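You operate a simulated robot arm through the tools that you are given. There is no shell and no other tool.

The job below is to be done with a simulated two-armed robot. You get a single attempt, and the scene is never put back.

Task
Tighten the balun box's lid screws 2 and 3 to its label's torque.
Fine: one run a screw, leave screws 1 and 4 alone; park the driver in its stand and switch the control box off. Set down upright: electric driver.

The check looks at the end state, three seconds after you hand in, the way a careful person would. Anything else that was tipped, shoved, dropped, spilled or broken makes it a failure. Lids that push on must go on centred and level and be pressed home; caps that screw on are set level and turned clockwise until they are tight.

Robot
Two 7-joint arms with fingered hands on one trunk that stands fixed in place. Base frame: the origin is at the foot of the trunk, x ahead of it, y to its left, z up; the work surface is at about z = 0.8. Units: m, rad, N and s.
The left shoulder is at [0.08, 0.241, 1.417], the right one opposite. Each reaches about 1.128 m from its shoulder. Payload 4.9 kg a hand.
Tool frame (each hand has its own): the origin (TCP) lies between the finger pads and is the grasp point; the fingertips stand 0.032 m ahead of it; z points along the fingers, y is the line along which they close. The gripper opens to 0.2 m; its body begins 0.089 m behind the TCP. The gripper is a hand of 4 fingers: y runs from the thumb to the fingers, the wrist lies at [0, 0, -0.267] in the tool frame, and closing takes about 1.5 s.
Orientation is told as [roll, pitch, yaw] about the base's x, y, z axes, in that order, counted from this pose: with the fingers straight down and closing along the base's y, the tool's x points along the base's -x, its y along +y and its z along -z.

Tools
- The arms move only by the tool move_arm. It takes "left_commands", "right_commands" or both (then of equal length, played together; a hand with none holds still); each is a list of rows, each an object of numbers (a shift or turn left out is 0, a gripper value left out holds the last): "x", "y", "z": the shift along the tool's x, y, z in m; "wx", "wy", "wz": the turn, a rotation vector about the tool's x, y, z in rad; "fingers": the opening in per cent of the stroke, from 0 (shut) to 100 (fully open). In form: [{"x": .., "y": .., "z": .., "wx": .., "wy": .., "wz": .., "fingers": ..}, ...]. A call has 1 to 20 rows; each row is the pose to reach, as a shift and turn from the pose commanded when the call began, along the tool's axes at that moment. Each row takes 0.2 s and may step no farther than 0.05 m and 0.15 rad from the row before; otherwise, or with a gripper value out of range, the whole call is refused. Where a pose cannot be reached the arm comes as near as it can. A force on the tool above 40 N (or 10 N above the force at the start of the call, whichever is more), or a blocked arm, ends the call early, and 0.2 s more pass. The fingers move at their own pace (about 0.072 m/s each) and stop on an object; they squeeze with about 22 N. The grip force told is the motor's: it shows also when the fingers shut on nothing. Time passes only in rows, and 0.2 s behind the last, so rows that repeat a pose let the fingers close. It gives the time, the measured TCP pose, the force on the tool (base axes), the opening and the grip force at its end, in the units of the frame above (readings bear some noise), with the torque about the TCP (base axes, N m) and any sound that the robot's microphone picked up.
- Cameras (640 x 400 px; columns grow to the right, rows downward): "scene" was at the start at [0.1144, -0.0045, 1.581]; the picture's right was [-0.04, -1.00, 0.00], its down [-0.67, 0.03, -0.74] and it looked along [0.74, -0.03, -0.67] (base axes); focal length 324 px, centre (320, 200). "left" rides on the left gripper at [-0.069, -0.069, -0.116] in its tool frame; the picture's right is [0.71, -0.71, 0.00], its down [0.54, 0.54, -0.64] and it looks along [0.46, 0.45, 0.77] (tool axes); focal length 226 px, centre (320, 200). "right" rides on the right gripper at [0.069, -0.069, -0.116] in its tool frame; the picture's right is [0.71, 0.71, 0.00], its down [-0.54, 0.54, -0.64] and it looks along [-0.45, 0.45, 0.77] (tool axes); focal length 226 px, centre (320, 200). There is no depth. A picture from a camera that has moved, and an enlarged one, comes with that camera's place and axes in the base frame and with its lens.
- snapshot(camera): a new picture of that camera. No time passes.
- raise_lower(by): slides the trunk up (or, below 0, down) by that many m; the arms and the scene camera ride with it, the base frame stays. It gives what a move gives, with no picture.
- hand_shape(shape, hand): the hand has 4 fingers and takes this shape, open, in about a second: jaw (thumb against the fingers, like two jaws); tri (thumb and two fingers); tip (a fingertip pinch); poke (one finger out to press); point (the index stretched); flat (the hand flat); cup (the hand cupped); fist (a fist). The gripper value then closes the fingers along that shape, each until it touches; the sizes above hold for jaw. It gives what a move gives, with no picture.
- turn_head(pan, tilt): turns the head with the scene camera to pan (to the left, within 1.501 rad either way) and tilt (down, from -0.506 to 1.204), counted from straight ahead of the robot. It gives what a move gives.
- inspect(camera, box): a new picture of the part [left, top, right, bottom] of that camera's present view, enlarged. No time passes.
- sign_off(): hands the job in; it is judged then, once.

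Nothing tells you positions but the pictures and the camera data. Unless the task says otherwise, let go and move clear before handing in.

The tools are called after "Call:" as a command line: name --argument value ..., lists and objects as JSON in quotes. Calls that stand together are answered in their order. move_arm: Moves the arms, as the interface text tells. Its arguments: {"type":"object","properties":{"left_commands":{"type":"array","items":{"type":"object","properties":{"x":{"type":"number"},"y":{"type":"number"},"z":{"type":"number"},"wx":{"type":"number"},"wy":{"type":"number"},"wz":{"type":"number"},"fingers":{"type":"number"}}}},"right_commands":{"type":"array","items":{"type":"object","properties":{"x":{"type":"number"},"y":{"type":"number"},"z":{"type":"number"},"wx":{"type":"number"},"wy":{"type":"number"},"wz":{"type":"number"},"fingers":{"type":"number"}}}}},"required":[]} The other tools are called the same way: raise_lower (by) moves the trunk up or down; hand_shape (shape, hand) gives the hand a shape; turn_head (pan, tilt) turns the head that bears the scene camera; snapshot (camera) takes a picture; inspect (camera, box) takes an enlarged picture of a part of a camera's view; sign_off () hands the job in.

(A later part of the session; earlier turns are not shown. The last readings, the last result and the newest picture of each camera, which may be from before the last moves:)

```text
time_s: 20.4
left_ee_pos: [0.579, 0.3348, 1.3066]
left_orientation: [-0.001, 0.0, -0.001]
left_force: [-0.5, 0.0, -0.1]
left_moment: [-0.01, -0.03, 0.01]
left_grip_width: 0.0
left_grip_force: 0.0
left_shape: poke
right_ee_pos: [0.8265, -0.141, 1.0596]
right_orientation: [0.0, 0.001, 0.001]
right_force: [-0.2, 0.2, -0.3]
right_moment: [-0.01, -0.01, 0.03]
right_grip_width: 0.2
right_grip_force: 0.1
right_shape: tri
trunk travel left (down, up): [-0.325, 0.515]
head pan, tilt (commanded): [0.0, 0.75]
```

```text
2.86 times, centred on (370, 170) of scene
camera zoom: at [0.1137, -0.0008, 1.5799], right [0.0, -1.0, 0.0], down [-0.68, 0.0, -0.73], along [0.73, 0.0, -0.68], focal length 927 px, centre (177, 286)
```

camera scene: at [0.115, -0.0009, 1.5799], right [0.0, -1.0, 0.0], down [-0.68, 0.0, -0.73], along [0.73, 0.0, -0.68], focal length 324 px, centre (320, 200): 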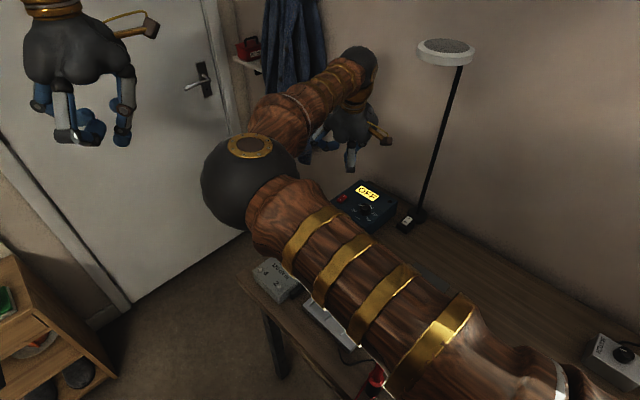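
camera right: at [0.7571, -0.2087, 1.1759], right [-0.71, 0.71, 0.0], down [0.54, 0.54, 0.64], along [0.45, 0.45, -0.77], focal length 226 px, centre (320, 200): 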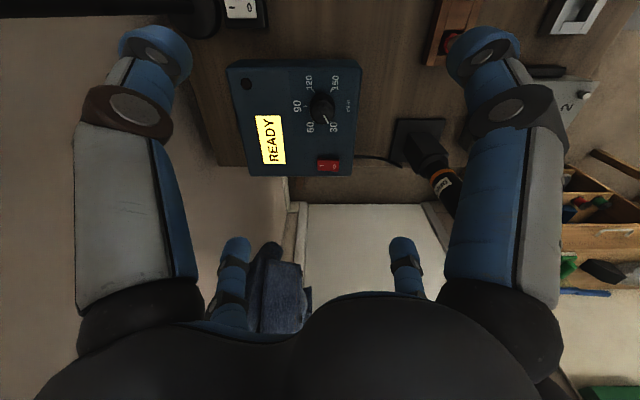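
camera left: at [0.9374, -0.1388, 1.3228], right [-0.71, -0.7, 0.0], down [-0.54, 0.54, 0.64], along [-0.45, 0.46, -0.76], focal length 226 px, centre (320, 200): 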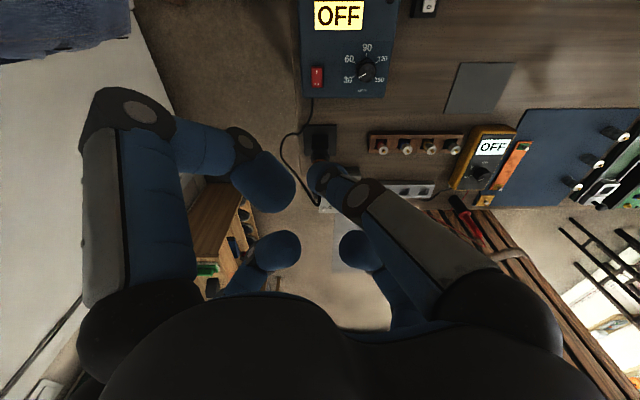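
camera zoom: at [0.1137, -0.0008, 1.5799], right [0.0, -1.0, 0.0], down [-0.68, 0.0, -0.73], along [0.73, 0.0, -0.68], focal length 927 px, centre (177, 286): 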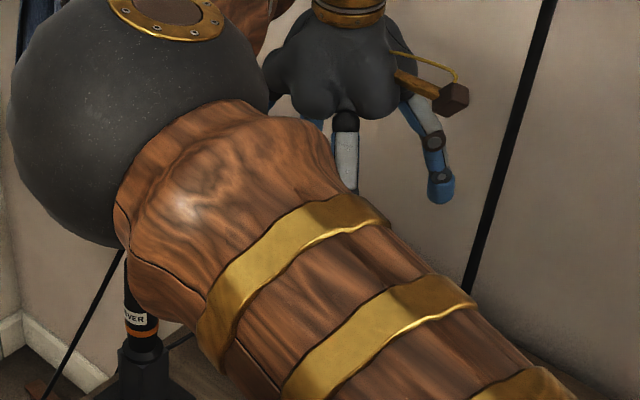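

The hand has four fingers in a cross layout around the axis. I'll half-close the tri shape in the air to see how the fingertips come together before touching the knob.

Call:
move_arm --right_commands '[{"fingers": 25}, {"fingers": 25}, {"fingers": 25}, {"fingers": 25}, {"fingers": 25}, {"fingers": 25}]'

Call:
snapshot --camera "right"

Call:
hand_shape --hand "left" --shape "jaw"

Call:
move_arm --left_commands '[{"fingers": 25}, {"fingers": 25}, {"fingers": 25}, {"fingers": 25}, {"fingers": 25}, {"fingers": 25}]'

Call:
snapshot --camera "left"

Call:
inspect --camera "scene" --box '[0, 0, 170, 160]'

```text
time_s: 21.8
left_ee_pos: [0.5786, 0.3348, 1.3058]
left_orientation: [0.001, 0.001, 0.002]
left_force: [0.4, 0.0, 0.4]
left_moment: [0.0, 0.01, 0.01]
left_grip_width: 0.0001
left_grip_force: 0.1
left_shape: poke
right_ee_pos: [0.8264, -0.14, 1.0587]
right_orientation: [0.001, 0.002, 0.001]
right_force: [-0.1, -0.2, -0.8]
right_moment: [0.0, -0.01, -0.04]
right_grip_width: 0.0505
right_grip_force: 0.0
right_shape: tri
trunk travel left (down, up): [-0.325, 0.515]
head pan, tilt (commanded): [0.0, 0.75]
```

```text
taken
camera right: at [0.7572, -0.209, 1.1758], right [-0.71, 0.71, 0.0], down [0.54, 0.54, 0.64], along [0.45, 0.45, -0.77], focal length 226 px, centre (320, 200)
```

right: 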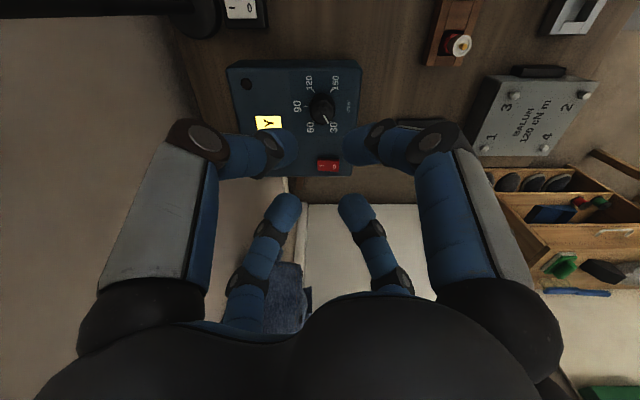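

```text
time_s: 22.7
left_ee_pos: [0.5774, 0.3338, 1.3051]
left_orientation: [0.001, 0.0, 0.0]
left_force: [0.6, -0.2, 0.2]
left_moment: [0.04, 0.01, 0.0]
left_grip_width: 0.1999
left_grip_force: 0.0
left_shape: jaw
right_ee_pos: [0.8266, -0.1409, 1.0586]
right_orientation: [0.001, 0.001, -0.001]
right_force: [0.4, -0.6, 0.5]
right_moment: [0.02, 0.0, -0.01]
right_grip_width: 0.05
right_grip_force: 0.0
right_shape: tri
trunk travel left (down, up): [-0.325, 0.515]
head pan, tilt (commanded): [0.0, 0.75]
```

```text
time_s: 24.1
left_ee_pos: [0.5784, 0.3347, 1.3058]
left_orientation: [0.001, 0.001, -0.001]
left_force: [-0.3, 0.9, -0.6]
left_moment: [0.03, 0.01, 0.0]
left_grip_width: 0.0503
left_grip_force: 0.0
left_shape: jaw
right_ee_pos: [0.8264, -0.1397, 1.0599]
right_orientation: [0.0, 0.001, -0.001]
right_force: [0.3, 0.1, -0.1]
right_moment: [0.02, 0.01, 0.02]
right_grip_width: 0.0502
right_grip_force: 0.1
right_shape: tri
trunk travel left (down, up): [-0.325, 0.515]
head pan, tilt (commanded): [0.0, 0.75]
```

```text
taken
camera left: at [0.6473, 0.2678, 1.4233], right [-0.71, -0.71, 0.0], down [-0.54, 0.54, 0.64], along [-0.46, 0.45, -0.77], focal length 226 px, centre (320, 200)
```

left: 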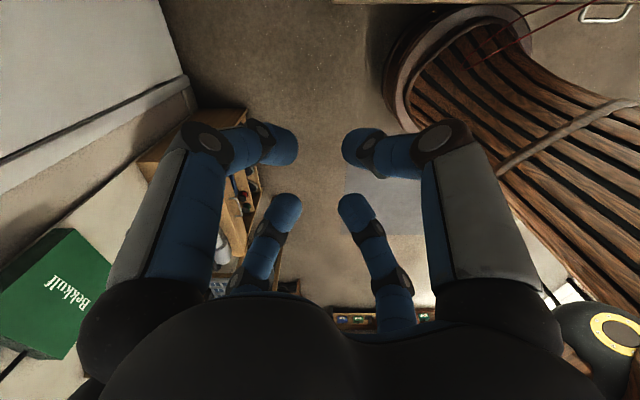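

```text
2.50 times, centred on (85, 80) of scene
camera zoom: at [0.1139, -0.001, 1.5799], right [0.0, -1.0, 0.0], down [-0.68, 0.0, -0.73], along [0.73, 0.0, -0.68], focal length 811 px, centre (908, 500)
```

zoom: 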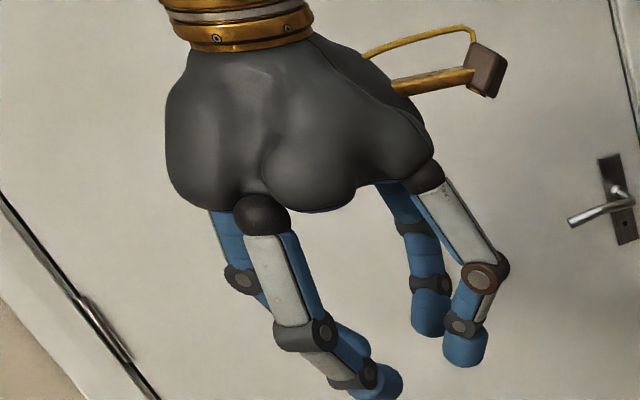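

The four fingers close radially like a chuck, which suits both the knob and gripping the driver from above. I'll zoom on the control box to judge its panel slope and knob position.

Call:
inspect --camera "right" --box '[210, 40, 390, 190]'

```text
2.67 times, centred on (300, 115) of right
camera zoom: at [0.7572, -0.209, 1.1758], right [-0.71, 0.71, 0.0], down [0.54, 0.54, 0.64], along [0.45, 0.45, -0.77], focal length 603 px, centre (373, 427)
```

zoom: 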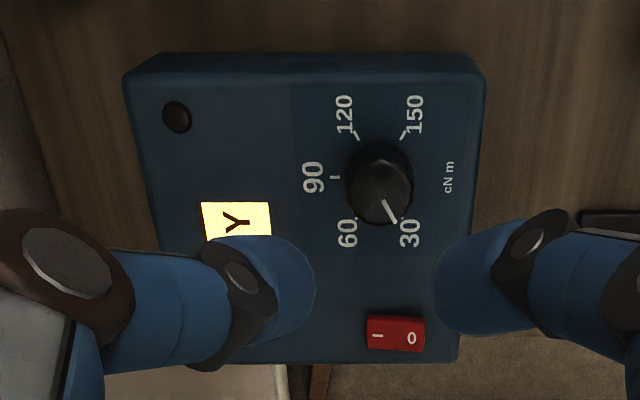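

The panel rises slightly toward (+x,−y); the knob base centre is near (0.823, -0.138, 0.866). I'll tilt the hand to match, hover above the knob, and pre-rotate it anticlockwise so I can turn clockwise.

Call:
move_arm --right_commands '[{"x": 0.0045, "y": 0.004, "z": 0.03, "wx": 0.033, "wy": -0.033, "fingers": 45}, {"x": 0.009, "y": 0.008, "z": 0.06, "wx": 0.066, "wy": -0.066, "fingers": 45}, {"x": 0.0134, "y": 0.012, "z": 0.094, "wx": 0.1, "wy": -0.1, "fingers": 45}, {"x": 0.0134, "y": 0.012, "z": 0.094, "wx": 0.1, "wy": -0.1, "fingers": 45}]'

Call:
snapshot --camera "right"

```text
time_s: 25.1
left_ee_pos: [0.5779, 0.3353, 1.3052]
left_orientation: [0.0, 0.001, 0.001]
left_force: [0.0, -0.9, -0.1]
left_moment: [0.02, 0.01, 0.0]
left_grip_width: 0.0504
left_grip_force: 0.1
left_shape: jaw
right_ee_pos: [0.8123, -0.1277, 0.9657]
right_orientation: [-0.1, -0.1, 0.006]
right_force: [0.2, 0.0, 0.3]
right_moment: [-0.01, -0.04, 0.01]
right_grip_width: 0.0897
right_grip_force: 0.1
right_shape: tri
trunk travel left (down, up): [-0.325, 0.515]
head pan, tilt (commanded): [0.0, 0.75]
```

```text
taken
camera right: at [0.7315, -0.1845, 1.0805], right [-0.7, 0.7, -0.14], down [0.48, 0.61, 0.64], along [0.53, 0.38, -0.76], focal length 226 px, centre (320, 200)
```

right: 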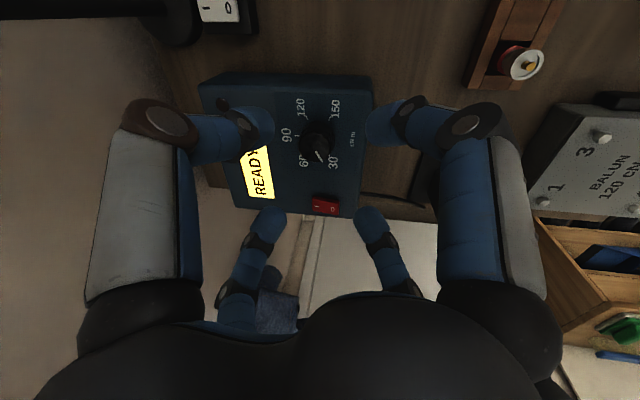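

Call:
inspect --camera "right" --box '[250, 80, 390, 220]'

```text
2.86 times, centred on (320, 150) of right
camera zoom: at [0.7315, -0.1845, 1.0805], right [-0.7, 0.7, -0.14], down [0.48, 0.61, 0.64], along [0.53, 0.38, -0.76], focal length 646 px, centre (320, 343)
```

zoom: 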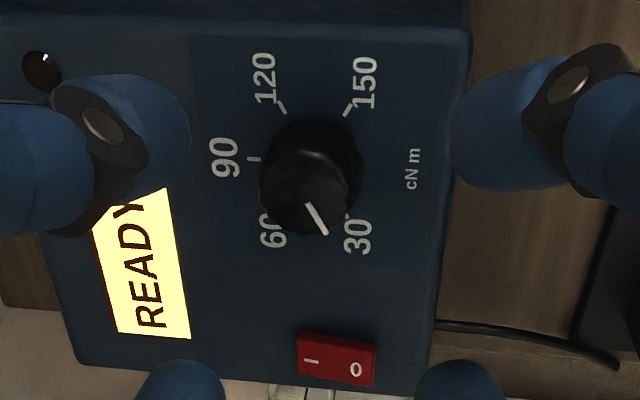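

The knob is centred under the hand within 2 mm. I'll rotate the hand −45° and then descend around the knob with fingers partly open.

Call:
move_arm --right_commands '[{"x": -0.0014, "y": -0.0014, "wz": -0.131, "fingers": 35}, {"x": -0.0014, "y": -0.0014, "wz": -0.262, "fingers": 35}, {"x": -0.0014, "y": -0.0014, "wz": -0.393, "fingers": 35}, {"x": -0.0014, "y": -0.0014, "wz": -0.524, "fingers": 35}, {"x": -0.0014, "y": -0.0014, "wz": -0.655, "fingers": 35}, {"x": -0.0014, "y": -0.0014, "wz": -0.785, "fingers": 35}]'

Call:
inspect --camera "right" --box '[220, 60, 420, 240]'

Call:
snapshot --camera "scene"

```text
time_s: 26.5
left_ee_pos: [0.5771, 0.3355, 1.3056]
left_orientation: [0.0, -0.001, 0.001]
left_force: [0.2, 0.3, 0.4]
left_moment: [0.0, -0.02, 0.01]
left_grip_width: 0.0502
left_grip_force: 0.1
left_shape: jaw
right_ee_pos: [0.8127, -0.1296, 0.9645]
right_orientation: [-0.139, 0.002, 0.786]
right_force: [1.1, 0.0, 0.1]
right_moment: [0.01, 0.0, -0.01]
right_grip_width: 0.0705
right_grip_force: 0.1
right_shape: tri
trunk travel left (down, up): [-0.325, 0.515]
head pan, tilt (commanded): [0.0, 0.75]
```

```text
2.22 times, centred on (320, 150) of right
camera zoom: at [0.8025, -0.2144, 1.0903], right [-1.0, -0.01, -0.1], down [-0.06, 0.83, 0.56], along [0.08, 0.56, -0.82], focal length 502 px, centre (320, 311)
```

zoom: 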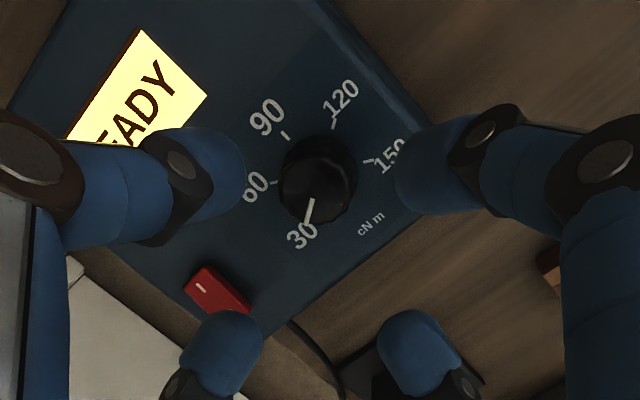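

```text
taken
camera scene: at [0.1138, -0.0009, 1.5799], right [0.0, -1.0, 0.0], down [-0.68, 0.0, -0.73], along [0.73, 0.0, -0.68], focal length 324 px, centre (320, 200)
```

scene: 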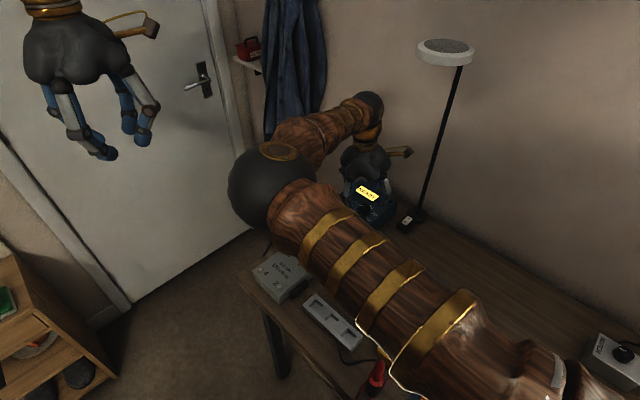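

Knob is centred (column 320). I'll descend along the tool axis to put the fingertips around the knob.

Call:
move_arm --right_commands '[{"z": 0.02, "fingers": 35}, {"z": 0.04, "fingers": 35}, {"z": 0.05, "fingers": 35}, {"z": 0.058, "fingers": 35}, {"z": 0.058, "fingers": 35}]'

Call:
inspect --camera "right" --box '[220, 80, 420, 260]'

```text
time_s: 27.7
left_ee_pos: [0.5781, 0.3345, 1.3057]
left_orientation: [-0.001, -0.001, 0.001]
left_force: [0.0, 0.9, -0.1]
left_moment: [-0.03, 0.03, 0.0]
left_grip_width: 0.0505
left_grip_force: 0.0
left_shape: jaw
right_ee_pos: [0.8188, -0.1362, 0.9085]
right_orientation: [-0.141, 0.003, 0.786]
right_force: [0.7, -0.1, 0.4]
right_moment: [0.04, -0.02, 0.01]
right_grip_width: 0.0704
right_grip_force: 0.0
right_shape: tri
trunk travel left (down, up): [-0.325, 0.515]
head pan, tilt (commanded): [0.0, 0.75]
```

```text
2.22 times, centred on (320, 170) of right
camera zoom: at [0.808, -0.2208, 1.0336], right [-1.0, 0.0, -0.1], down [-0.06, 0.83, 0.56], along [0.08, 0.56, -0.82], focal length 502 px, centre (320, 267)
```

zoom: 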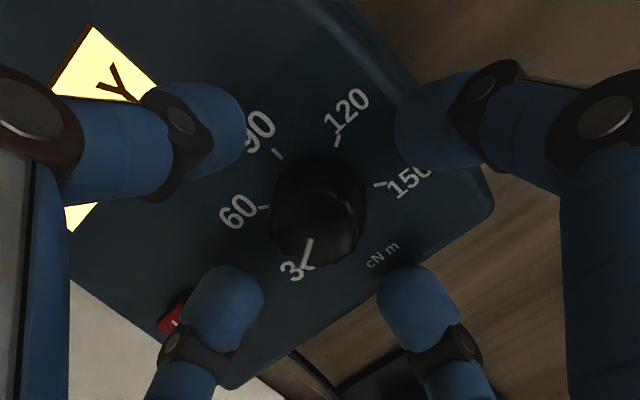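

The four fingertips surround the knob evenly. I'll go 6 mm lower and close on it.

Call:
move_arm --right_commands '[{"z": 0.003, "fingers": 35}, {"z": 0.006, "fingers": 35}, {"z": 0.006, "fingers": 0}, {"z": 0.006, "fingers": 0}, {"z": 0.006, "fingers": 0}, {"z": 0.006, "fingers": 0}, {"z": 0.006, "fingers": 0}, {"z": 0.006, "fingers": 0}]'

Call:
inspect --camera "right" --box '[220, 80, 420, 260]'

```text
time_s: 29.5
left_ee_pos: [0.5784, 0.3354, 1.307]
left_orientation: [0.0, 0.0, 0.0]
left_force: [-0.3, -0.6, -0.2]
left_moment: [-0.01, 0.01, -0.02]
left_grip_width: 0.0505
left_grip_force: 0.0
left_shape: jaw
right_ee_pos: [0.8209, -0.137, 0.9036]
right_orientation: [-0.14, -0.001, 0.784]
right_force: [10.4, -7.9, 8.6]
right_moment: [-0.26, -0.35, -0.03]
right_grip_width: 0.0286
right_grip_force: 21.6
right_shape: tri
trunk travel left (down, up): [-0.325, 0.515]
head pan, tilt (commanded): [0.0, 0.75]
```

```text
2.22 times, centred on (320, 170) of right
camera zoom: at [0.8091, -0.2223, 1.0281], right [-0.99, 0.0, -0.1], down [-0.06, 0.83, 0.56], along [0.08, 0.56, -0.82], focal length 502 px, centre (320, 267)
```

zoom: 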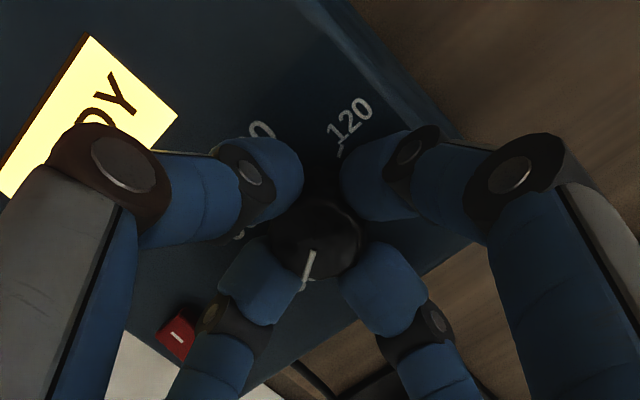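

The grip closed on the knob (2.9 cm) but with some sideways force, so I'll ease the hand toward the knob's true centre before turning.

Call:
move_arm --right_commands '[{"y": -0.0015, "z": -0.001}, {"y": -0.003, "z": -0.0015}, {"y": -0.003, "z": -0.0015}]'

```text
time_s: 30.3
left_ee_pos: [0.5772, 0.335, 1.3062]
left_orientation: [0.0, 0.0, 0.001]
left_force: [0.6, 0.4, 0.8]
left_moment: [0.01, -0.02, 0.0]
left_grip_width: 0.0505
left_grip_force: 0.0
left_shape: jaw
right_ee_pos: [0.8236, -0.1371, 0.9028]
right_orientation: [-0.139, 0.002, 0.786]
right_force: [1.7, -5.4, 1.8]
right_moment: [-0.14, -0.06, -0.06]
right_grip_width: 0.0283
right_grip_force: 22.1
right_shape: tri
trunk travel left (down, up): [-0.325, 0.515]
head pan, tilt (commanded): [0.0, 0.75]
```

Force is low now. I'll turn the knob 90° clockwise.

Call:
move_arm --right_commands '[{"x": 0.001, "y": -0.001, "wz": 0.1}, {"x": 0.001, "y": -0.001, "wz": 0.23}, {"x": 0.001, "y": -0.001, "wz": 0.36}, {"x": 0.001, "y": -0.001, "wz": 0.49}, {"x": 0.001, "y": -0.001, "wz": 0.62}, {"x": 0.001, "y": -0.001, "wz": 0.75}]'

Call:
inspect --camera "right" --box '[220, 80, 420, 260]'

```text
time_s: 31.7
left_ee_pos: [0.5775, 0.3345, 1.3069]
left_orientation: [0.0, 0.001, 0.0]
left_force: [-0.2, -1.0, -0.8]
left_moment: [0.0, 0.01, 0.0]
left_grip_width: 0.0507
left_grip_force: 0.1
left_shape: jaw
right_ee_pos: [0.8212, -0.1389, 0.9034]
right_orientation: [-0.104, -0.095, 0.038]
right_force: [-12.4, 0.6, -5.6]
right_moment: [-0.02, 0.76, 0.01]
right_grip_width: 0.0272
right_grip_force: 22.2
right_shape: tri
trunk travel left (down, up): [-0.325, 0.515]
head pan, tilt (commanded): [0.0, 0.75]
```

```text
2.22 times, centred on (320, 170) of right
camera zoom: at [0.7435, -0.1982, 1.0201], right [-0.72, 0.68, -0.14], down [0.46, 0.62, 0.63], along [0.51, 0.39, -0.76], focal length 502 px, centre (320, 267)
```

zoom: 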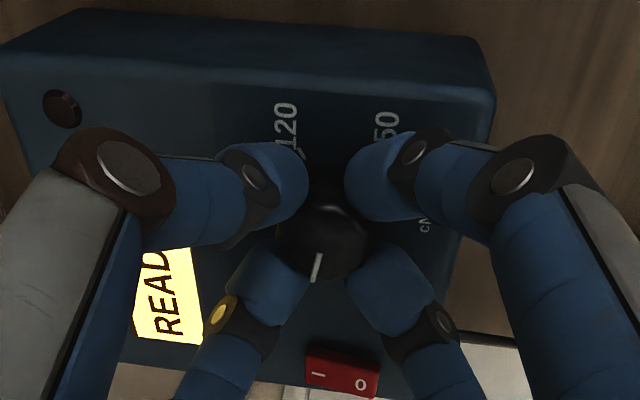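

The knob is following the hand (about 43° so far). I'll ease the sideways force and continue clockwise.

Call:
move_arm --right_commands '[{"x": 0.0025, "z": 0.0005}, {"x": 0.0025, "z": 0.0005, "wz": 0.1}, {"x": 0.0025, "z": 0.0005, "wz": 0.23}, {"x": 0.0025, "z": 0.0005, "wz": 0.36}, {"x": 0.0025, "z": 0.0005, "wz": 0.49}]'

Call:
inspect --camera "right" --box '[220, 80, 420, 260]'

```text
time_s: 32.9
left_ee_pos: [0.5772, 0.3358, 1.307]
left_orientation: [0.0, 0.0, 0.0]
left_force: [-0.4, -0.5, 0.1]
left_moment: [0.03, -0.02, 0.02]
left_grip_width: 0.0505
left_grip_force: 0.0
left_shape: jaw
right_ee_pos: [0.8197, -0.1387, 0.9046]
right_orientation: [-0.048, -0.134, -0.454]
right_force: [-11.7, 4.9, -3.3]
right_moment: [0.21, 0.84, 0.08]
right_grip_width: 0.0271
right_grip_force: 22.0
right_shape: tri
trunk travel left (down, up): [-0.325, 0.515]
head pan, tilt (commanded): [0.0, 0.75]
```

```text
2.22 times, centred on (320, 170) of right
camera zoom: at [0.7162, -0.1585, 1.0135], right [-0.32, 0.94, -0.13], down [0.66, 0.31, 0.68], along [0.68, 0.13, -0.72], focal length 502 px, centre (320, 267)
```

zoom: 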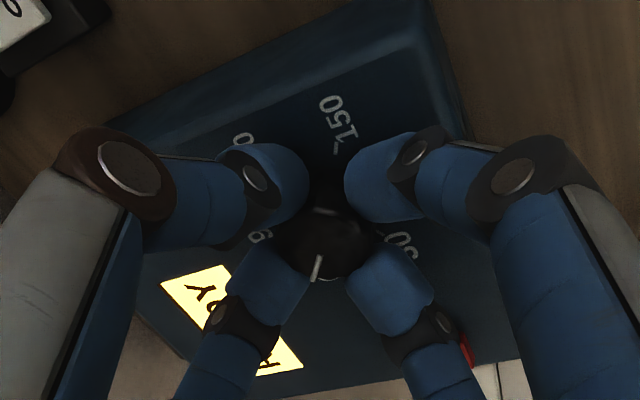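

Still following cleanly. I'll relieve the force again and finish the first 90°.

Call:
move_arm --right_commands '[{"x": 0.0025}, {"x": 0.0025, "wz": 0.11}, {"x": 0.0025, "wz": 0.22}, {"x": 0.0025, "wz": 0.33}, {"x": 0.0025, "wz": 0.33}]'

Call:
inspect --camera "right" --box '[220, 80, 420, 260]'

```text
time_s: 34.1
left_ee_pos: [0.5779, 0.3354, 1.3056]
left_orientation: [0.001, 0.0, 0.0]
left_force: [-0.5, -0.4, -0.8]
left_moment: [0.01, 0.02, 0.01]
left_grip_width: 0.0505
left_grip_force: 0.1
left_shape: jaw
right_ee_pos: [0.8174, -0.1381, 0.9029]
right_orientation: [0.0, -0.141, -0.784]
right_force: [-1.5, 4.4, 2.0]
right_moment: [0.21, 0.55, 0.01]
right_grip_width: 0.0273
right_grip_force: 22.3
right_shape: tri
trunk travel left (down, up): [-0.325, 0.515]
head pan, tilt (commanded): [0.0, 0.75]
```

```text
2.22 times, centred on (320, 170) of right
camera zoom: at [0.7092, -0.1263, 1.0094], right [0.01, 0.99, -0.1], down [0.7, 0.07, 0.71], along [0.72, -0.07, -0.69], focal length 502 px, centre (320, 267)
```

zoom: 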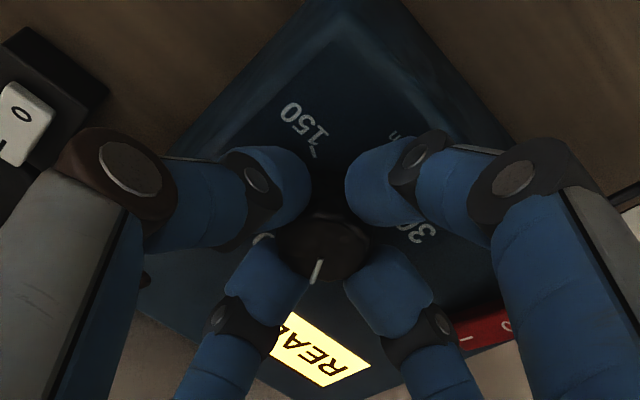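

Half done: the pointer should be near 75. I'll release, lift slightly, rotate back −90°, and check the pointer.

Call:
move_arm --right_commands '[{"fingers": 32}, {"fingers": 32}, {"fingers": 32}, {"z": -0.02, "fingers": 32}, {"z": -0.04, "fingers": 32}, {"z": -0.05, "fingers": 32}]'

Call:
inspect --camera "right" --box '[220, 60, 420, 240]'

```text
time_s: 35.5
left_ee_pos: [0.5775, 0.3351, 1.3058]
left_orientation: [-0.001, -0.001, 0.001]
left_force: [-0.5, -0.6, -0.3]
left_moment: [-0.03, -0.03, 0.03]
left_grip_width: 0.0503
left_grip_force: 0.0
left_shape: jaw
right_ee_pos: [0.814, -0.1322, 0.9524]
right_orientation: [-0.001, -0.141, -0.784]
right_force: [0.8, 1.1, -0.1]
right_moment: [-0.02, 0.04, -0.02]
right_grip_width: 0.0638
right_grip_force: 0.1
right_shape: tri
trunk travel left (down, up): [-0.325, 0.515]
head pan, tilt (commanded): [0.0, 0.75]
```

```text
2.22 times, centred on (320, 150) of right
camera zoom: at [0.7055, -0.1221, 1.0586], right [0.0, 0.99, -0.1], down [0.7, 0.07, 0.71], along [0.71, -0.07, -0.7], focal length 502 px, centre (320, 311)
```

zoom: 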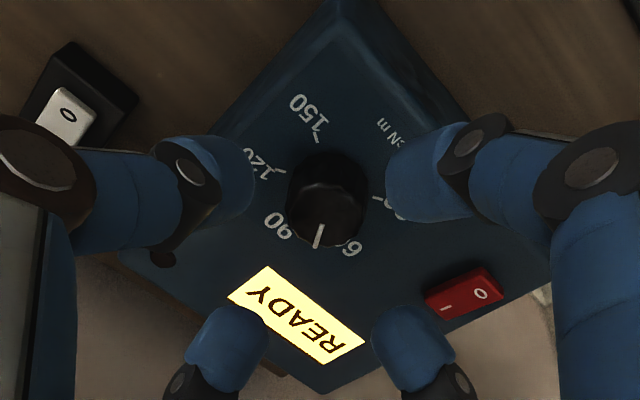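

The pointer is midway between 60 and 90, exactly as expected. I'll recentre by 3 mm and rotate the hand back 90° for the second turn.

Call:
move_arm --right_commands '[{"x": 0.0022, "y": 0.0022, "wz": -0.131}, {"x": 0.0022, "y": 0.0022, "wz": -0.262}, {"x": 0.0022, "y": 0.0022, "wz": -0.393}, {"x": 0.0022, "y": 0.0022, "wz": -0.524}, {"x": 0.0022, "y": 0.0022, "wz": -0.655}, {"x": 0.0022, "y": 0.0022, "wz": -0.786}, {"x": 0.0022, "y": 0.0022, "wz": -0.917}, {"x": 0.0022, "y": 0.0022, "wz": -1.048}, {"x": 0.0022, "y": 0.0022, "wz": -1.179}, {"x": 0.0022, "y": 0.0022, "wz": -1.31}, {"x": 0.0022, "y": 0.0022, "wz": -1.44}, {"x": 0.0022, "y": 0.0022, "wz": -1.57}]'

Call:
inspect --camera "right" --box '[220, 60, 420, 240]'

```text
time_s: 38.1
left_ee_pos: [0.5777, 0.3346, 1.3053]
left_orientation: [0.0, 0.002, 0.001]
left_force: [-0.3, 0.1, 0.4]
left_moment: [-0.03, -0.05, -0.01]
left_grip_width: 0.0504
left_grip_force: 0.1
left_shape: jaw
right_ee_pos: [0.813, -0.1306, 0.9518]
right_orientation: [-0.141, 0.0, 0.788]
right_force: [0.5, 0.1, -0.4]
right_moment: [0.04, -0.01, 0.02]
right_grip_width: 0.0636
right_grip_force: 0.2
right_shape: tri
trunk travel left (down, up): [-0.325, 0.515]
head pan, tilt (commanded): [0.0, 0.75]
```

```text
2.22 times, centred on (320, 150) of right
camera zoom: at [0.8012, -0.2158, 1.0781], right [-1.0, -0.01, -0.1], down [-0.06, 0.83, 0.56], along [0.08, 0.56, -0.82], focal length 502 px, centre (320, 311)
```

zoom: 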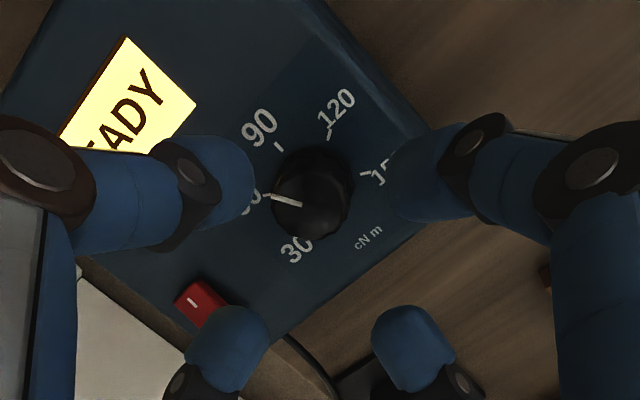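

Pointer confirmed at 75 and the hand is about 2–3 mm off in x. I'll recentre, descend and grip again.

Call:
move_arm --right_commands '[{"x": -0.002, "y": -0.002, "z": 0.015, "fingers": 32}, {"x": -0.002, "y": -0.002, "z": 0.03, "fingers": 32}, {"x": -0.002, "y": -0.002, "z": 0.042, "fingers": 32}, {"x": -0.002, "y": -0.002, "z": 0.05, "fingers": 32}, {"x": -0.002, "y": -0.002, "z": 0.05, "fingers": 0}, {"x": -0.002, "y": -0.002, "z": 0.05, "fingers": 0}, {"x": -0.002, "y": -0.002, "z": 0.05, "fingers": 0}, {"x": -0.002, "y": -0.002, "z": 0.05, "fingers": 0}, {"x": -0.002, "y": -0.002, "z": 0.05, "fingers": 0}]'

Call:
inspect --camera "right" --box '[220, 80, 420, 260]'

```text
time_s: 40.1
left_ee_pos: [0.5791, 0.3342, 1.3052]
left_orientation: [0.0, 0.002, 0.001]
left_force: [-1.0, 0.4, -0.1]
left_moment: [-0.03, -0.01, 0.0]
left_grip_width: 0.0504
left_grip_force: 0.1
left_shape: jaw
right_ee_pos: [0.8223, -0.1362, 0.9026]
right_orientation: [-0.141, 0.002, 0.784]
right_force: [7.5, -5.7, 1.4]
right_moment: [-0.12, -0.26, 0.0]
right_grip_width: 0.0299
right_grip_force: 22.2
right_shape: tri
trunk travel left (down, up): [-0.325, 0.515]
head pan, tilt (commanded): [0.0, 0.75]
```

```text
2.22 times, centred on (320, 170) of right
camera zoom: at [0.8093, -0.222, 1.0279], right [-1.0, 0.0, -0.1], down [-0.06, 0.83, 0.56], along [0.08, 0.56, -0.82], focal length 502 px, centre (320, 267)
```

zoom: 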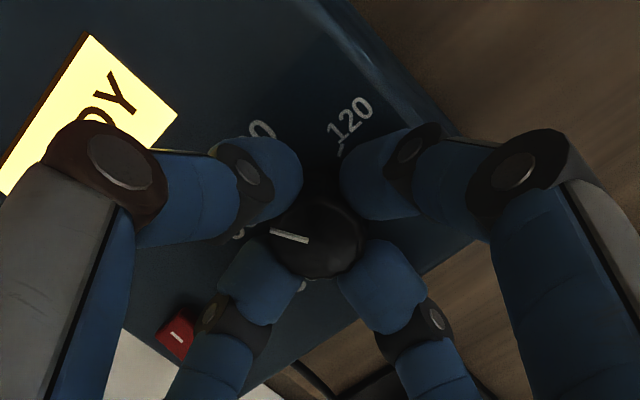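

Call:
move_arm --right_commands '[{"y": -0.002}, {"y": -0.002, "wz": 0.1}, {"y": -0.002, "wz": 0.23}, {"y": -0.002, "wz": 0.36}, {"y": -0.002, "wz": 0.49}, {"y": -0.002, "wz": 0.62}]'

Call:
move_arm --right_commands '[{"x": 0.0025}, {"x": 0.0025, "wz": 0.13}, {"x": 0.0025, "wz": 0.26}, {"x": 0.0025, "wz": 0.39}]'

Call:
inspect --camera "right" --box '[220, 80, 420, 260]'

```text
time_s: 41.5
left_ee_pos: [0.5775, 0.3343, 1.3073]
left_orientation: [0.0, 0.0, -0.001]
left_force: [-0.1, -0.5, 0.5]
left_moment: [-0.02, -0.02, -0.03]
left_grip_width: 0.0505
left_grip_force: 0.1
left_shape: jaw
right_ee_pos: [0.8211, -0.1379, 0.9015]
right_orientation: [-0.115, -0.078, 0.168]
right_force: [-3.4, -3.6, 0.4]
right_moment: [-0.21, 0.34, 0.02]
right_grip_width: 0.0292
right_grip_force: 21.5
right_shape: tri
trunk travel left (down, up): [-0.325, 0.515]
head pan, tilt (commanded): [0.0, 0.75]
```

```text
time_s: 42.5
left_ee_pos: [0.5788, 0.3347, 1.3064]
left_orientation: [-0.001, 0.002, 0.0]
left_force: [0.1, -0.8, -0.2]
left_moment: [0.02, -0.05, -0.06]
left_grip_width: 0.0507
left_grip_force: 0.0
left_shape: jaw
right_ee_pos: [0.8186, -0.1372, 0.9024]
right_orientation: [-0.076, -0.118, -0.223]
right_force: [1.4, -1.6, -1.3]
right_moment: [-0.12, 0.3, -0.01]
right_grip_width: 0.0291
right_grip_force: 22.1
right_shape: tri
trunk travel left (down, up): [-0.325, 0.515]
head pan, tilt (commanded): [0.0, 0.75]
```

```text
2.22 times, centred on (320, 170) of right
camera zoom: at [0.7255, -0.1772, 1.0155], right [-0.52, 0.84, -0.14], down [0.59, 0.47, 0.66], along [0.62, 0.27, -0.74], focal length 502 px, centre (320, 267)
```

zoom: 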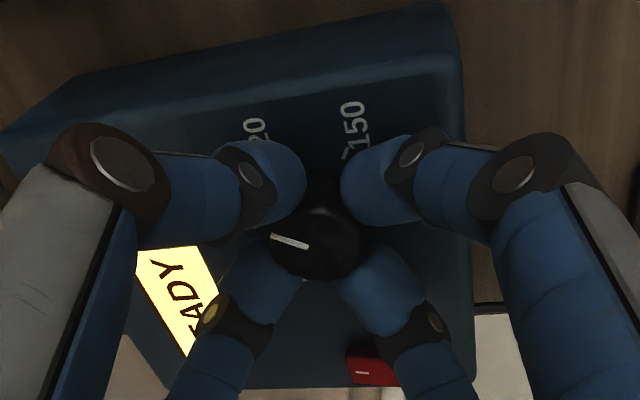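

Following well with low force. I'll finish the remaining 0.56 rad.

Call:
move_arm --right_commands '[{"x": 0.001, "wz": 0.11}, {"x": 0.001, "wz": 0.22}, {"x": 0.0015, "wz": 0.34}, {"x": 0.002, "wz": 0.45}, {"x": 0.002, "wz": 0.56}, {"x": 0.002, "wz": 0.56}]'

Call:
move_arm --right_commands '[{"fingers": 32}, {"fingers": 32}, {"fingers": 32}, {"z": -0.02, "fingers": 32}, {"z": -0.04, "fingers": 32}, {"z": -0.06, "fingers": 32}, {"z": -0.08, "fingers": 32}]'

Call:
inspect --camera "right" --box '[240, 50, 400, 200]'

```text
time_s: 43.9
left_ee_pos: [0.5787, 0.3348, 1.3045]
left_orientation: [0.0, 0.002, 0.001]
left_force: [-0.1, -1.0, -0.8]
left_moment: [0.04, -0.01, -0.02]
left_grip_width: 0.0503
left_grip_force: 0.1
left_shape: jaw
right_ee_pos: [0.8181, -0.1348, 0.9026]
right_orientation: [-0.003, -0.14, -0.785]
right_force: [0.3, 0.3, -2.7]
right_moment: [0.07, 0.42, 0.03]
right_grip_width: 0.0287
right_grip_force: 21.5
right_shape: tri
trunk travel left (down, up): [-0.325, 0.515]
head pan, tilt (commanded): [0.0, 0.75]
```

```text
time_s: 45.5
left_ee_pos: [0.5769, 0.3352, 1.3064]
left_orientation: [0.0, 0.0, 0.0]
left_force: [-1.0, 0.2, 0.0]
left_moment: [-0.01, -0.03, -0.03]
left_grip_width: 0.0505
left_grip_force: 0.0
left_shape: jaw
right_ee_pos: [0.8098, -0.129, 0.9834]
right_orientation: [0.001, -0.142, -0.786]
right_force: [0.1, 0.0, 1.0]
right_moment: [0.01, 0.02, -0.01]
right_grip_width: 0.0637
right_grip_force: 0.1
right_shape: tri
trunk travel left (down, up): [-0.325, 0.515]
head pan, tilt (commanded): [0.0, 0.75]
```

```text
2.67 times, centred on (320, 125) of right
camera zoom: at [0.7012, -0.1173, 1.0891], right [0.0, 0.99, -0.1], down [0.7, 0.07, 0.71], along [0.72, -0.07, -0.69], focal length 603 px, centre (320, 400)
```

zoom: 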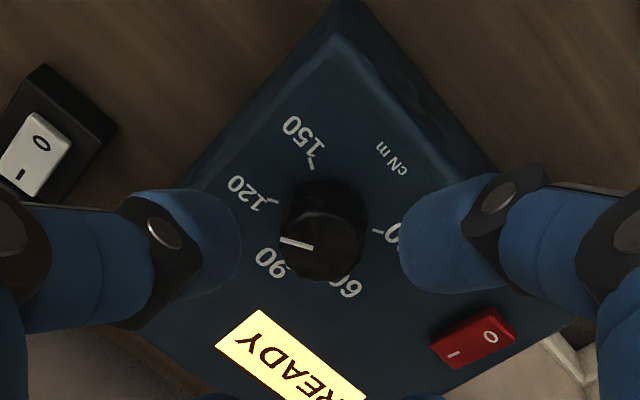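

The pointer is close to 120. I'll zoom further to judge how exact it is.

Call:
inspect --camera "right" --box '[285, 85, 355, 160]'

Call:
snapshot --camera "right"

```text
5.33 times, centred on (320, 122) of right
camera zoom: at [0.7012, -0.1173, 1.0891], right [0.0, 0.99, -0.1], down [0.7, 0.07, 0.71], along [0.72, -0.07, -0.69], focal length 1206 px, centre (320, 613)
```

zoom: 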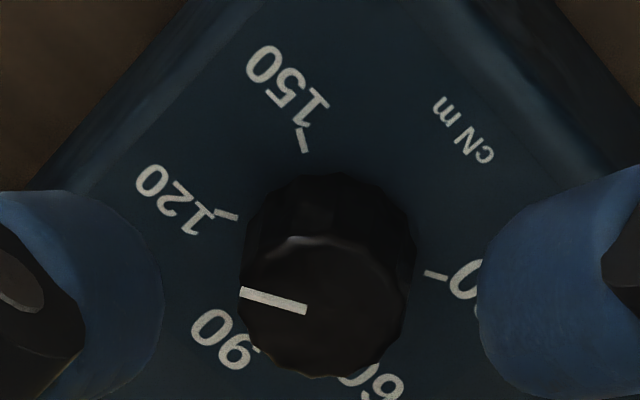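

```text
taken
camera right: at [0.7012, -0.1173, 1.0891], right [0.0, 0.99, -0.1], down [0.7, 0.07, 0.71], along [0.72, -0.07, -0.69], focal length 226 px, centre (320, 200)
```

right: 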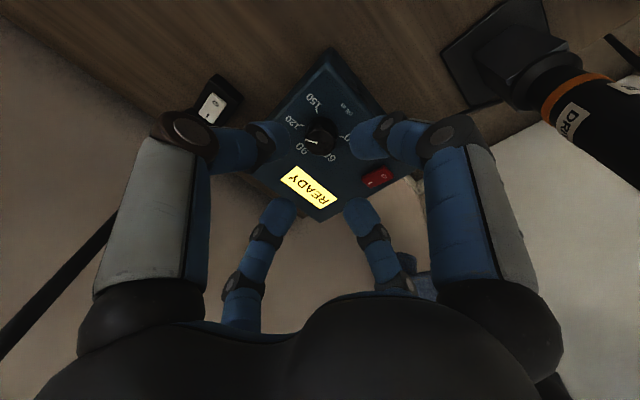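

The pointer lines up with the 120 tick within about a degree. Now I'll withdraw the right hand up and back, clear of everything.

Call:
move_arm --right_commands '[{"x": 0.0, "y": 0.0, "z": -0.03, "wz": -0.05}, {"x": 0.005, "y": -0.005, "z": -0.07, "wz": -0.15}, {"x": 0.015, "y": -0.02, "z": -0.1, "wz": -0.28}, {"x": 0.027, "y": -0.035, "z": -0.12, "wz": -0.41}, {"x": 0.038, "y": -0.055, "z": -0.14, "wz": -0.54}, {"x": 0.049, "y": -0.0708, "z": -0.1585, "wz": -0.67}, {"x": 0.049, "y": -0.0708, "z": -0.1585, "wz": -0.786}]'

Call:
snapshot --camera "right"

```text
time_s: 47.1
left_ee_pos: [0.5784, 0.3345, 1.3054]
left_orientation: [-0.002, 0.003, 0.001]
left_force: [0.2, -0.2, 0.0]
left_moment: [-0.01, -0.01, -0.04]
left_grip_width: 0.0505
left_grip_force: 0.0
left_shape: jaw
right_ee_pos: [0.711, -0.1281, 1.1326]
right_orientation: [-0.101, -0.098, 0.006]
right_force: [0.8, -1.0, 0.2]
right_moment: [-0.01, -0.01, 0.0]
right_grip_width: 0.0636
right_grip_force: 0.1
right_shape: tri
trunk travel left (down, up): [-0.325, 0.515]
head pan, tilt (commanded): [0.0, 0.75]
```

```text
taken
camera right: at [0.6309, -0.1864, 1.2485], right [-0.7, 0.7, -0.14], down [0.48, 0.61, 0.63], along [0.53, 0.38, -0.76], focal length 226 px, centre (320, 200)
```

right: 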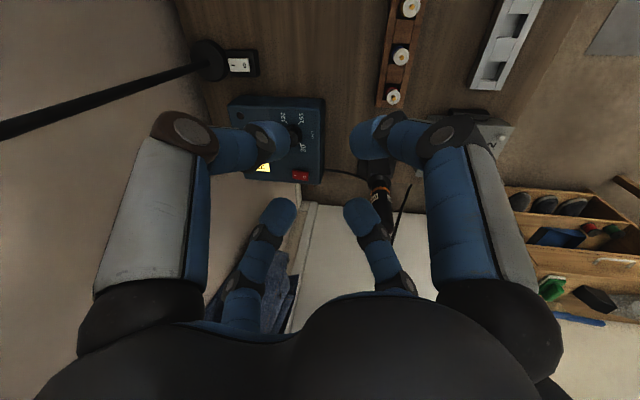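

Good. I'll continue retracting the right arm to its parked position on the right and straighten it.

Call:
move_arm --right_commands '[{"x": 0.02, "y": -0.03, "z": -0.02, "wx": -0.03, "wy": 0.03}, {"x": 0.04, "y": -0.06, "z": -0.04, "wx": -0.06, "wy": 0.06}, {"x": 0.06, "y": -0.095, "z": -0.06, "wx": -0.1, "wy": 0.1}, {"x": 0.08, "y": -0.135, "z": -0.08, "wx": -0.1, "wy": 0.1}, {"x": 0.1, "y": -0.175, "z": -0.1, "wx": -0.1, "wy": 0.1}, {"x": 0.12, "y": -0.215, "z": -0.12, "wx": -0.1, "wy": 0.1}, {"x": 0.14, "y": -0.255, "z": -0.14, "wx": -0.1, "wy": 0.1}, {"x": 0.16, "y": -0.295, "z": -0.16, "wx": -0.1, "wy": 0.1}, {"x": 0.18, "y": -0.335, "z": -0.18, "wx": -0.1, "wy": 0.1}, {"x": 0.2, "y": -0.375, "z": -0.19, "wx": -0.1, "wy": 0.1}]'

Call:
snapshot --camera "scene"

Call:
inspect --camera "scene" --box '[240, 160, 430, 310]'

```text
time_s: 49.3
left_ee_pos: [0.5752, 0.3324, 1.3069]
left_orientation: [0.001, 0.0, 0.001]
left_force: [1.0, 0.3, 0.4]
left_moment: [0.01, 0.01, -0.02]
left_grip_width: 0.0505
left_grip_force: 0.1
left_shape: jaw
right_ee_pos: [0.4869, -0.4843, 1.3354]
right_orientation: [0.0, 0.002, 0.002]
right_force: [0.1, 0.6, 0.0]
right_moment: [0.03, 0.01, -0.01]
right_grip_width: 0.0639
right_grip_force: 0.1
right_shape: tri
trunk travel left (down, up): [-0.325, 0.515]
head pan, tilt (commanded): [0.0, 0.75]
```

```text
taken
camera scene: at [0.1132, -0.0037, 1.5799], right [0.0, -1.0, 0.0], down [-0.68, 0.0, -0.73], along [0.73, 0.0, -0.68], focal length 324 px, centre (320, 200)
```

scene: 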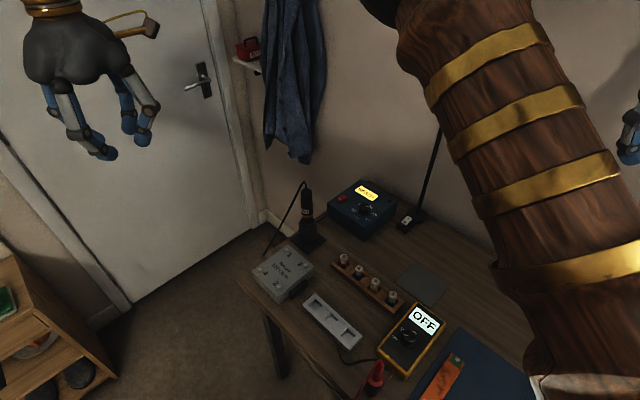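

```text
2.67 times, centred on (335, 235) of scene
camera zoom: at [0.1132, -0.0037, 1.5799], right [0.0, -1.0, 0.0], down [-0.68, 0.0, -0.73], along [0.73, 0.0, -0.68], focal length 865 px, centre (280, 107)
```

zoom: 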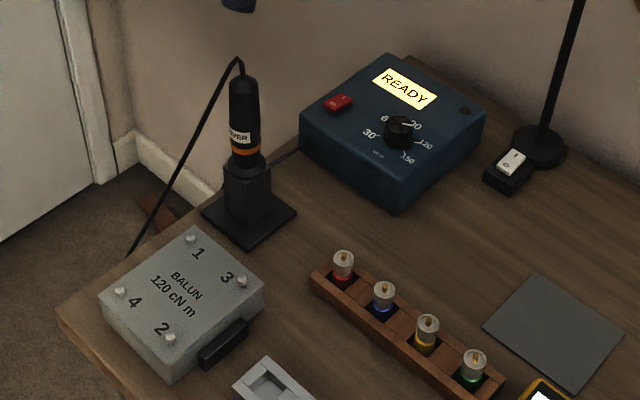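

The control box reads READY with the dial at 120. Now I'll bring the left hand above the driver, turned −45° so its fingers straddle the cord.

Call:
move_arm --left_commands '[{"x": -0.0187, "y": -0.03, "z": 0.01, "wz": 0.08, "fingers": 50}, {"x": -0.0374, "y": -0.06, "z": 0.02, "wz": 0.16, "fingers": 50}, {"x": -0.056, "y": -0.09, "z": 0.03, "wz": 0.24, "fingers": 50}, {"x": -0.075, "y": -0.12, "z": 0.04, "wz": 0.32, "fingers": 50}, {"x": -0.0935, "y": -0.15, "z": 0.05, "wz": 0.4, "fingers": 50}, {"x": -0.112, "y": -0.18, "z": 0.06, "wz": 0.48, "fingers": 50}, {"x": -0.131, "y": -0.21, "z": 0.075, "wz": 0.56, "fingers": 50}, {"x": -0.15, "y": -0.24, "z": 0.09, "wz": 0.64, "fingers": 50}, {"x": -0.168, "y": -0.27, "z": 0.105, "wz": 0.72, "fingers": 50}, {"x": -0.187, "y": -0.3, "z": 0.12, "wz": 0.785, "fingers": 50}]'

Call:
snapshot --camera "left"

Call:
snapshot --camera "scene"

```text
time_s: 51.5
left_ee_pos: [0.7676, 0.0339, 1.1848]
left_orientation: [-0.001, 0.001, -0.787]
left_force: [-0.9, -0.5, 0.2]
left_moment: [-0.03, 0.0, 0.02]
left_grip_width: 0.0998
left_grip_force: 0.0
left_shape: jaw
right_ee_pos: [0.4892, -0.4834, 1.3356]
right_orientation: [0.0, 0.001, 0.001]
right_force: [0.0, -0.5, 0.0]
right_moment: [0.07, 0.03, -0.02]
right_grip_width: 0.0639
right_grip_force: 0.1
right_shape: tri
trunk travel left (down, up): [-0.325, 0.515]
head pan, tilt (commanded): [0.0, 0.75]
```

```text
taken
camera left: at [0.7674, -0.0622, 1.3032], right [-1.0, 0.0, 0.0], down [0.0, 0.77, 0.64], along [0.0, 0.64, -0.77], focal length 226 px, centre (320, 200)
```

left: 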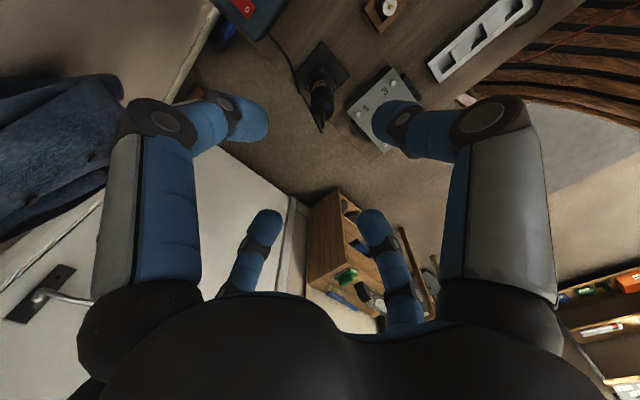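

```text
taken
camera scene: at [0.1153, -0.0032, 1.5798], right [0.0, -1.0, 0.0], down [-0.68, 0.0, -0.73], along [0.73, 0.0, -0.68], focal length 324 px, centre (320, 200)
```

scene: 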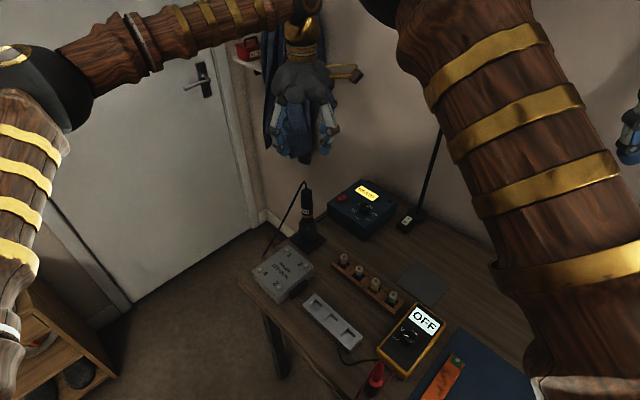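

Both views are clear. I'll zoom in from the left camera to get the driver axis in x.

Call:
inspect --camera "left" --box '[260, 30, 400, 160]'

Call:
inspect --camera "scene" --box '[260, 80, 350, 260]'

```text
3.08 times, centred on (330, 95) of left
camera zoom: at [0.7674, -0.0622, 1.3032], right [-1.0, 0.0, 0.0], down [0.0, 0.77, 0.64], along [0.0, 0.64, -0.77], focal length 696 px, centre (289, 523)
```

zoom: 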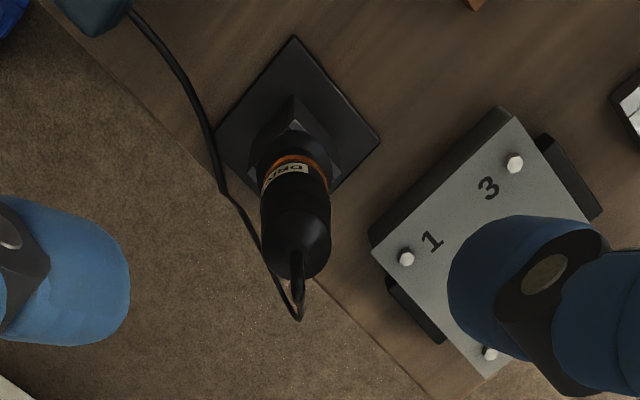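

```text
2.22 times, centred on (305, 170) of scene
camera zoom: at [0.1153, -0.0032, 1.5798], right [0.0, -1.0, 0.0], down [-0.68, 0.0, -0.73], along [0.73, 0.0, -0.68], focal length 721 px, centre (353, 267)
```

zoom: 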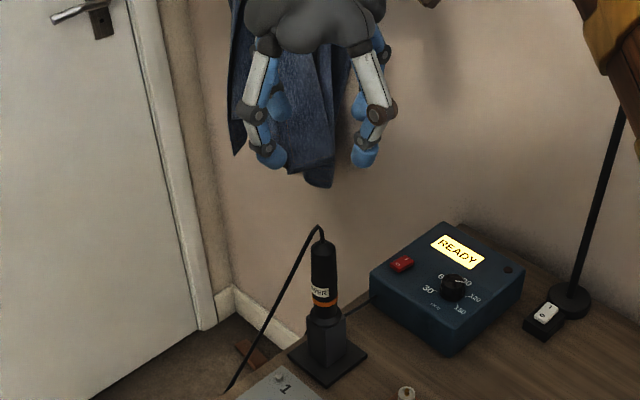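

Driver axis is at about (0.764, 0.0345). I'll shift 3 mm and descend in stages.

Call:
move_arm --left_commands '[{"x": 0.003, "y": -0.0016, "z": 0.03, "fingers": 50}, {"x": 0.003, "y": -0.0016, "z": 0.06, "fingers": 50}, {"x": 0.003, "y": -0.0016, "z": 0.09, "fingers": 50}, {"x": 0.003, "y": -0.0016, "z": 0.11, "fingers": 50}, {"x": 0.003, "y": -0.0016, "z": 0.11, "fingers": 50}]'

Call:
snapshot --camera "left"

Call:
inspect --camera "scene" --box '[260, 120, 350, 260]'

```text
time_s: 52.7
left_ee_pos: [0.7638, 0.0346, 1.0777]
left_orientation: [0.001, 0.001, -0.785]
left_force: [0.5, 0.4, -0.1]
left_moment: [0.0, -0.04, -0.01]
left_grip_width: 0.0995
left_grip_force: 0.0
left_shape: jaw
right_ee_pos: [0.4877, -0.4812, 1.3362]
right_orientation: [0.0, 0.001, 0.0]
right_force: [0.2, -0.2, -0.2]
right_moment: [0.02, -0.01, -0.01]
right_grip_width: 0.0641
right_grip_force: 0.1
right_shape: tri
trunk travel left (down, up): [-0.325, 0.515]
head pan, tilt (commanded): [0.0, 0.75]
```

```text
taken
camera left: at [0.7625, -0.0614, 1.1934], right [-1.0, 0.0, 0.0], down [0.0, 0.77, 0.64], along [0.0, 0.64, -0.77], focal length 226 px, centre (320, 200)
```

left: 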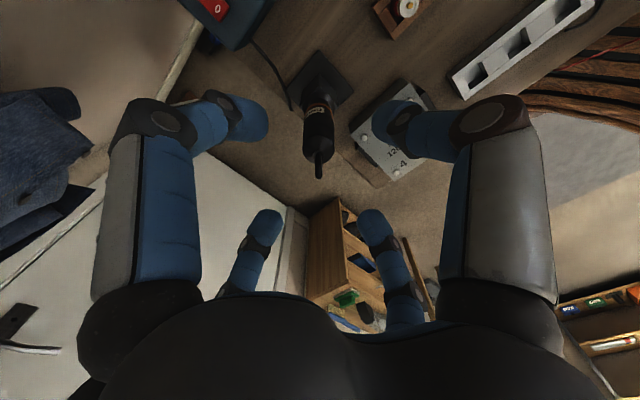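

```text
2.86 times, centred on (305, 190) of scene
camera zoom: at [0.1138, -0.0016, 1.5799], right [0.0, -1.0, 0.0], down [-0.68, 0.0, -0.73], along [0.73, 0.0, -0.68], focal length 927 px, centre (363, 229)
```

zoom: 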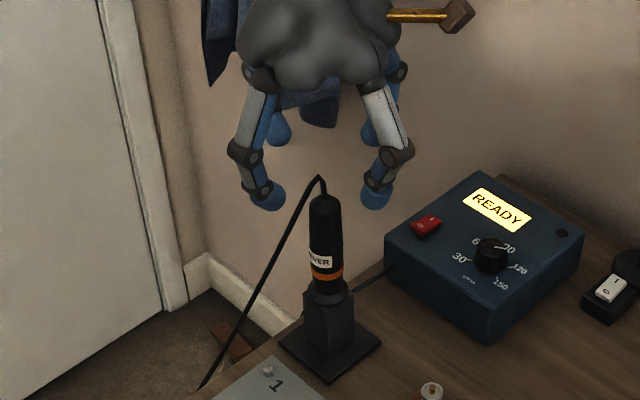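

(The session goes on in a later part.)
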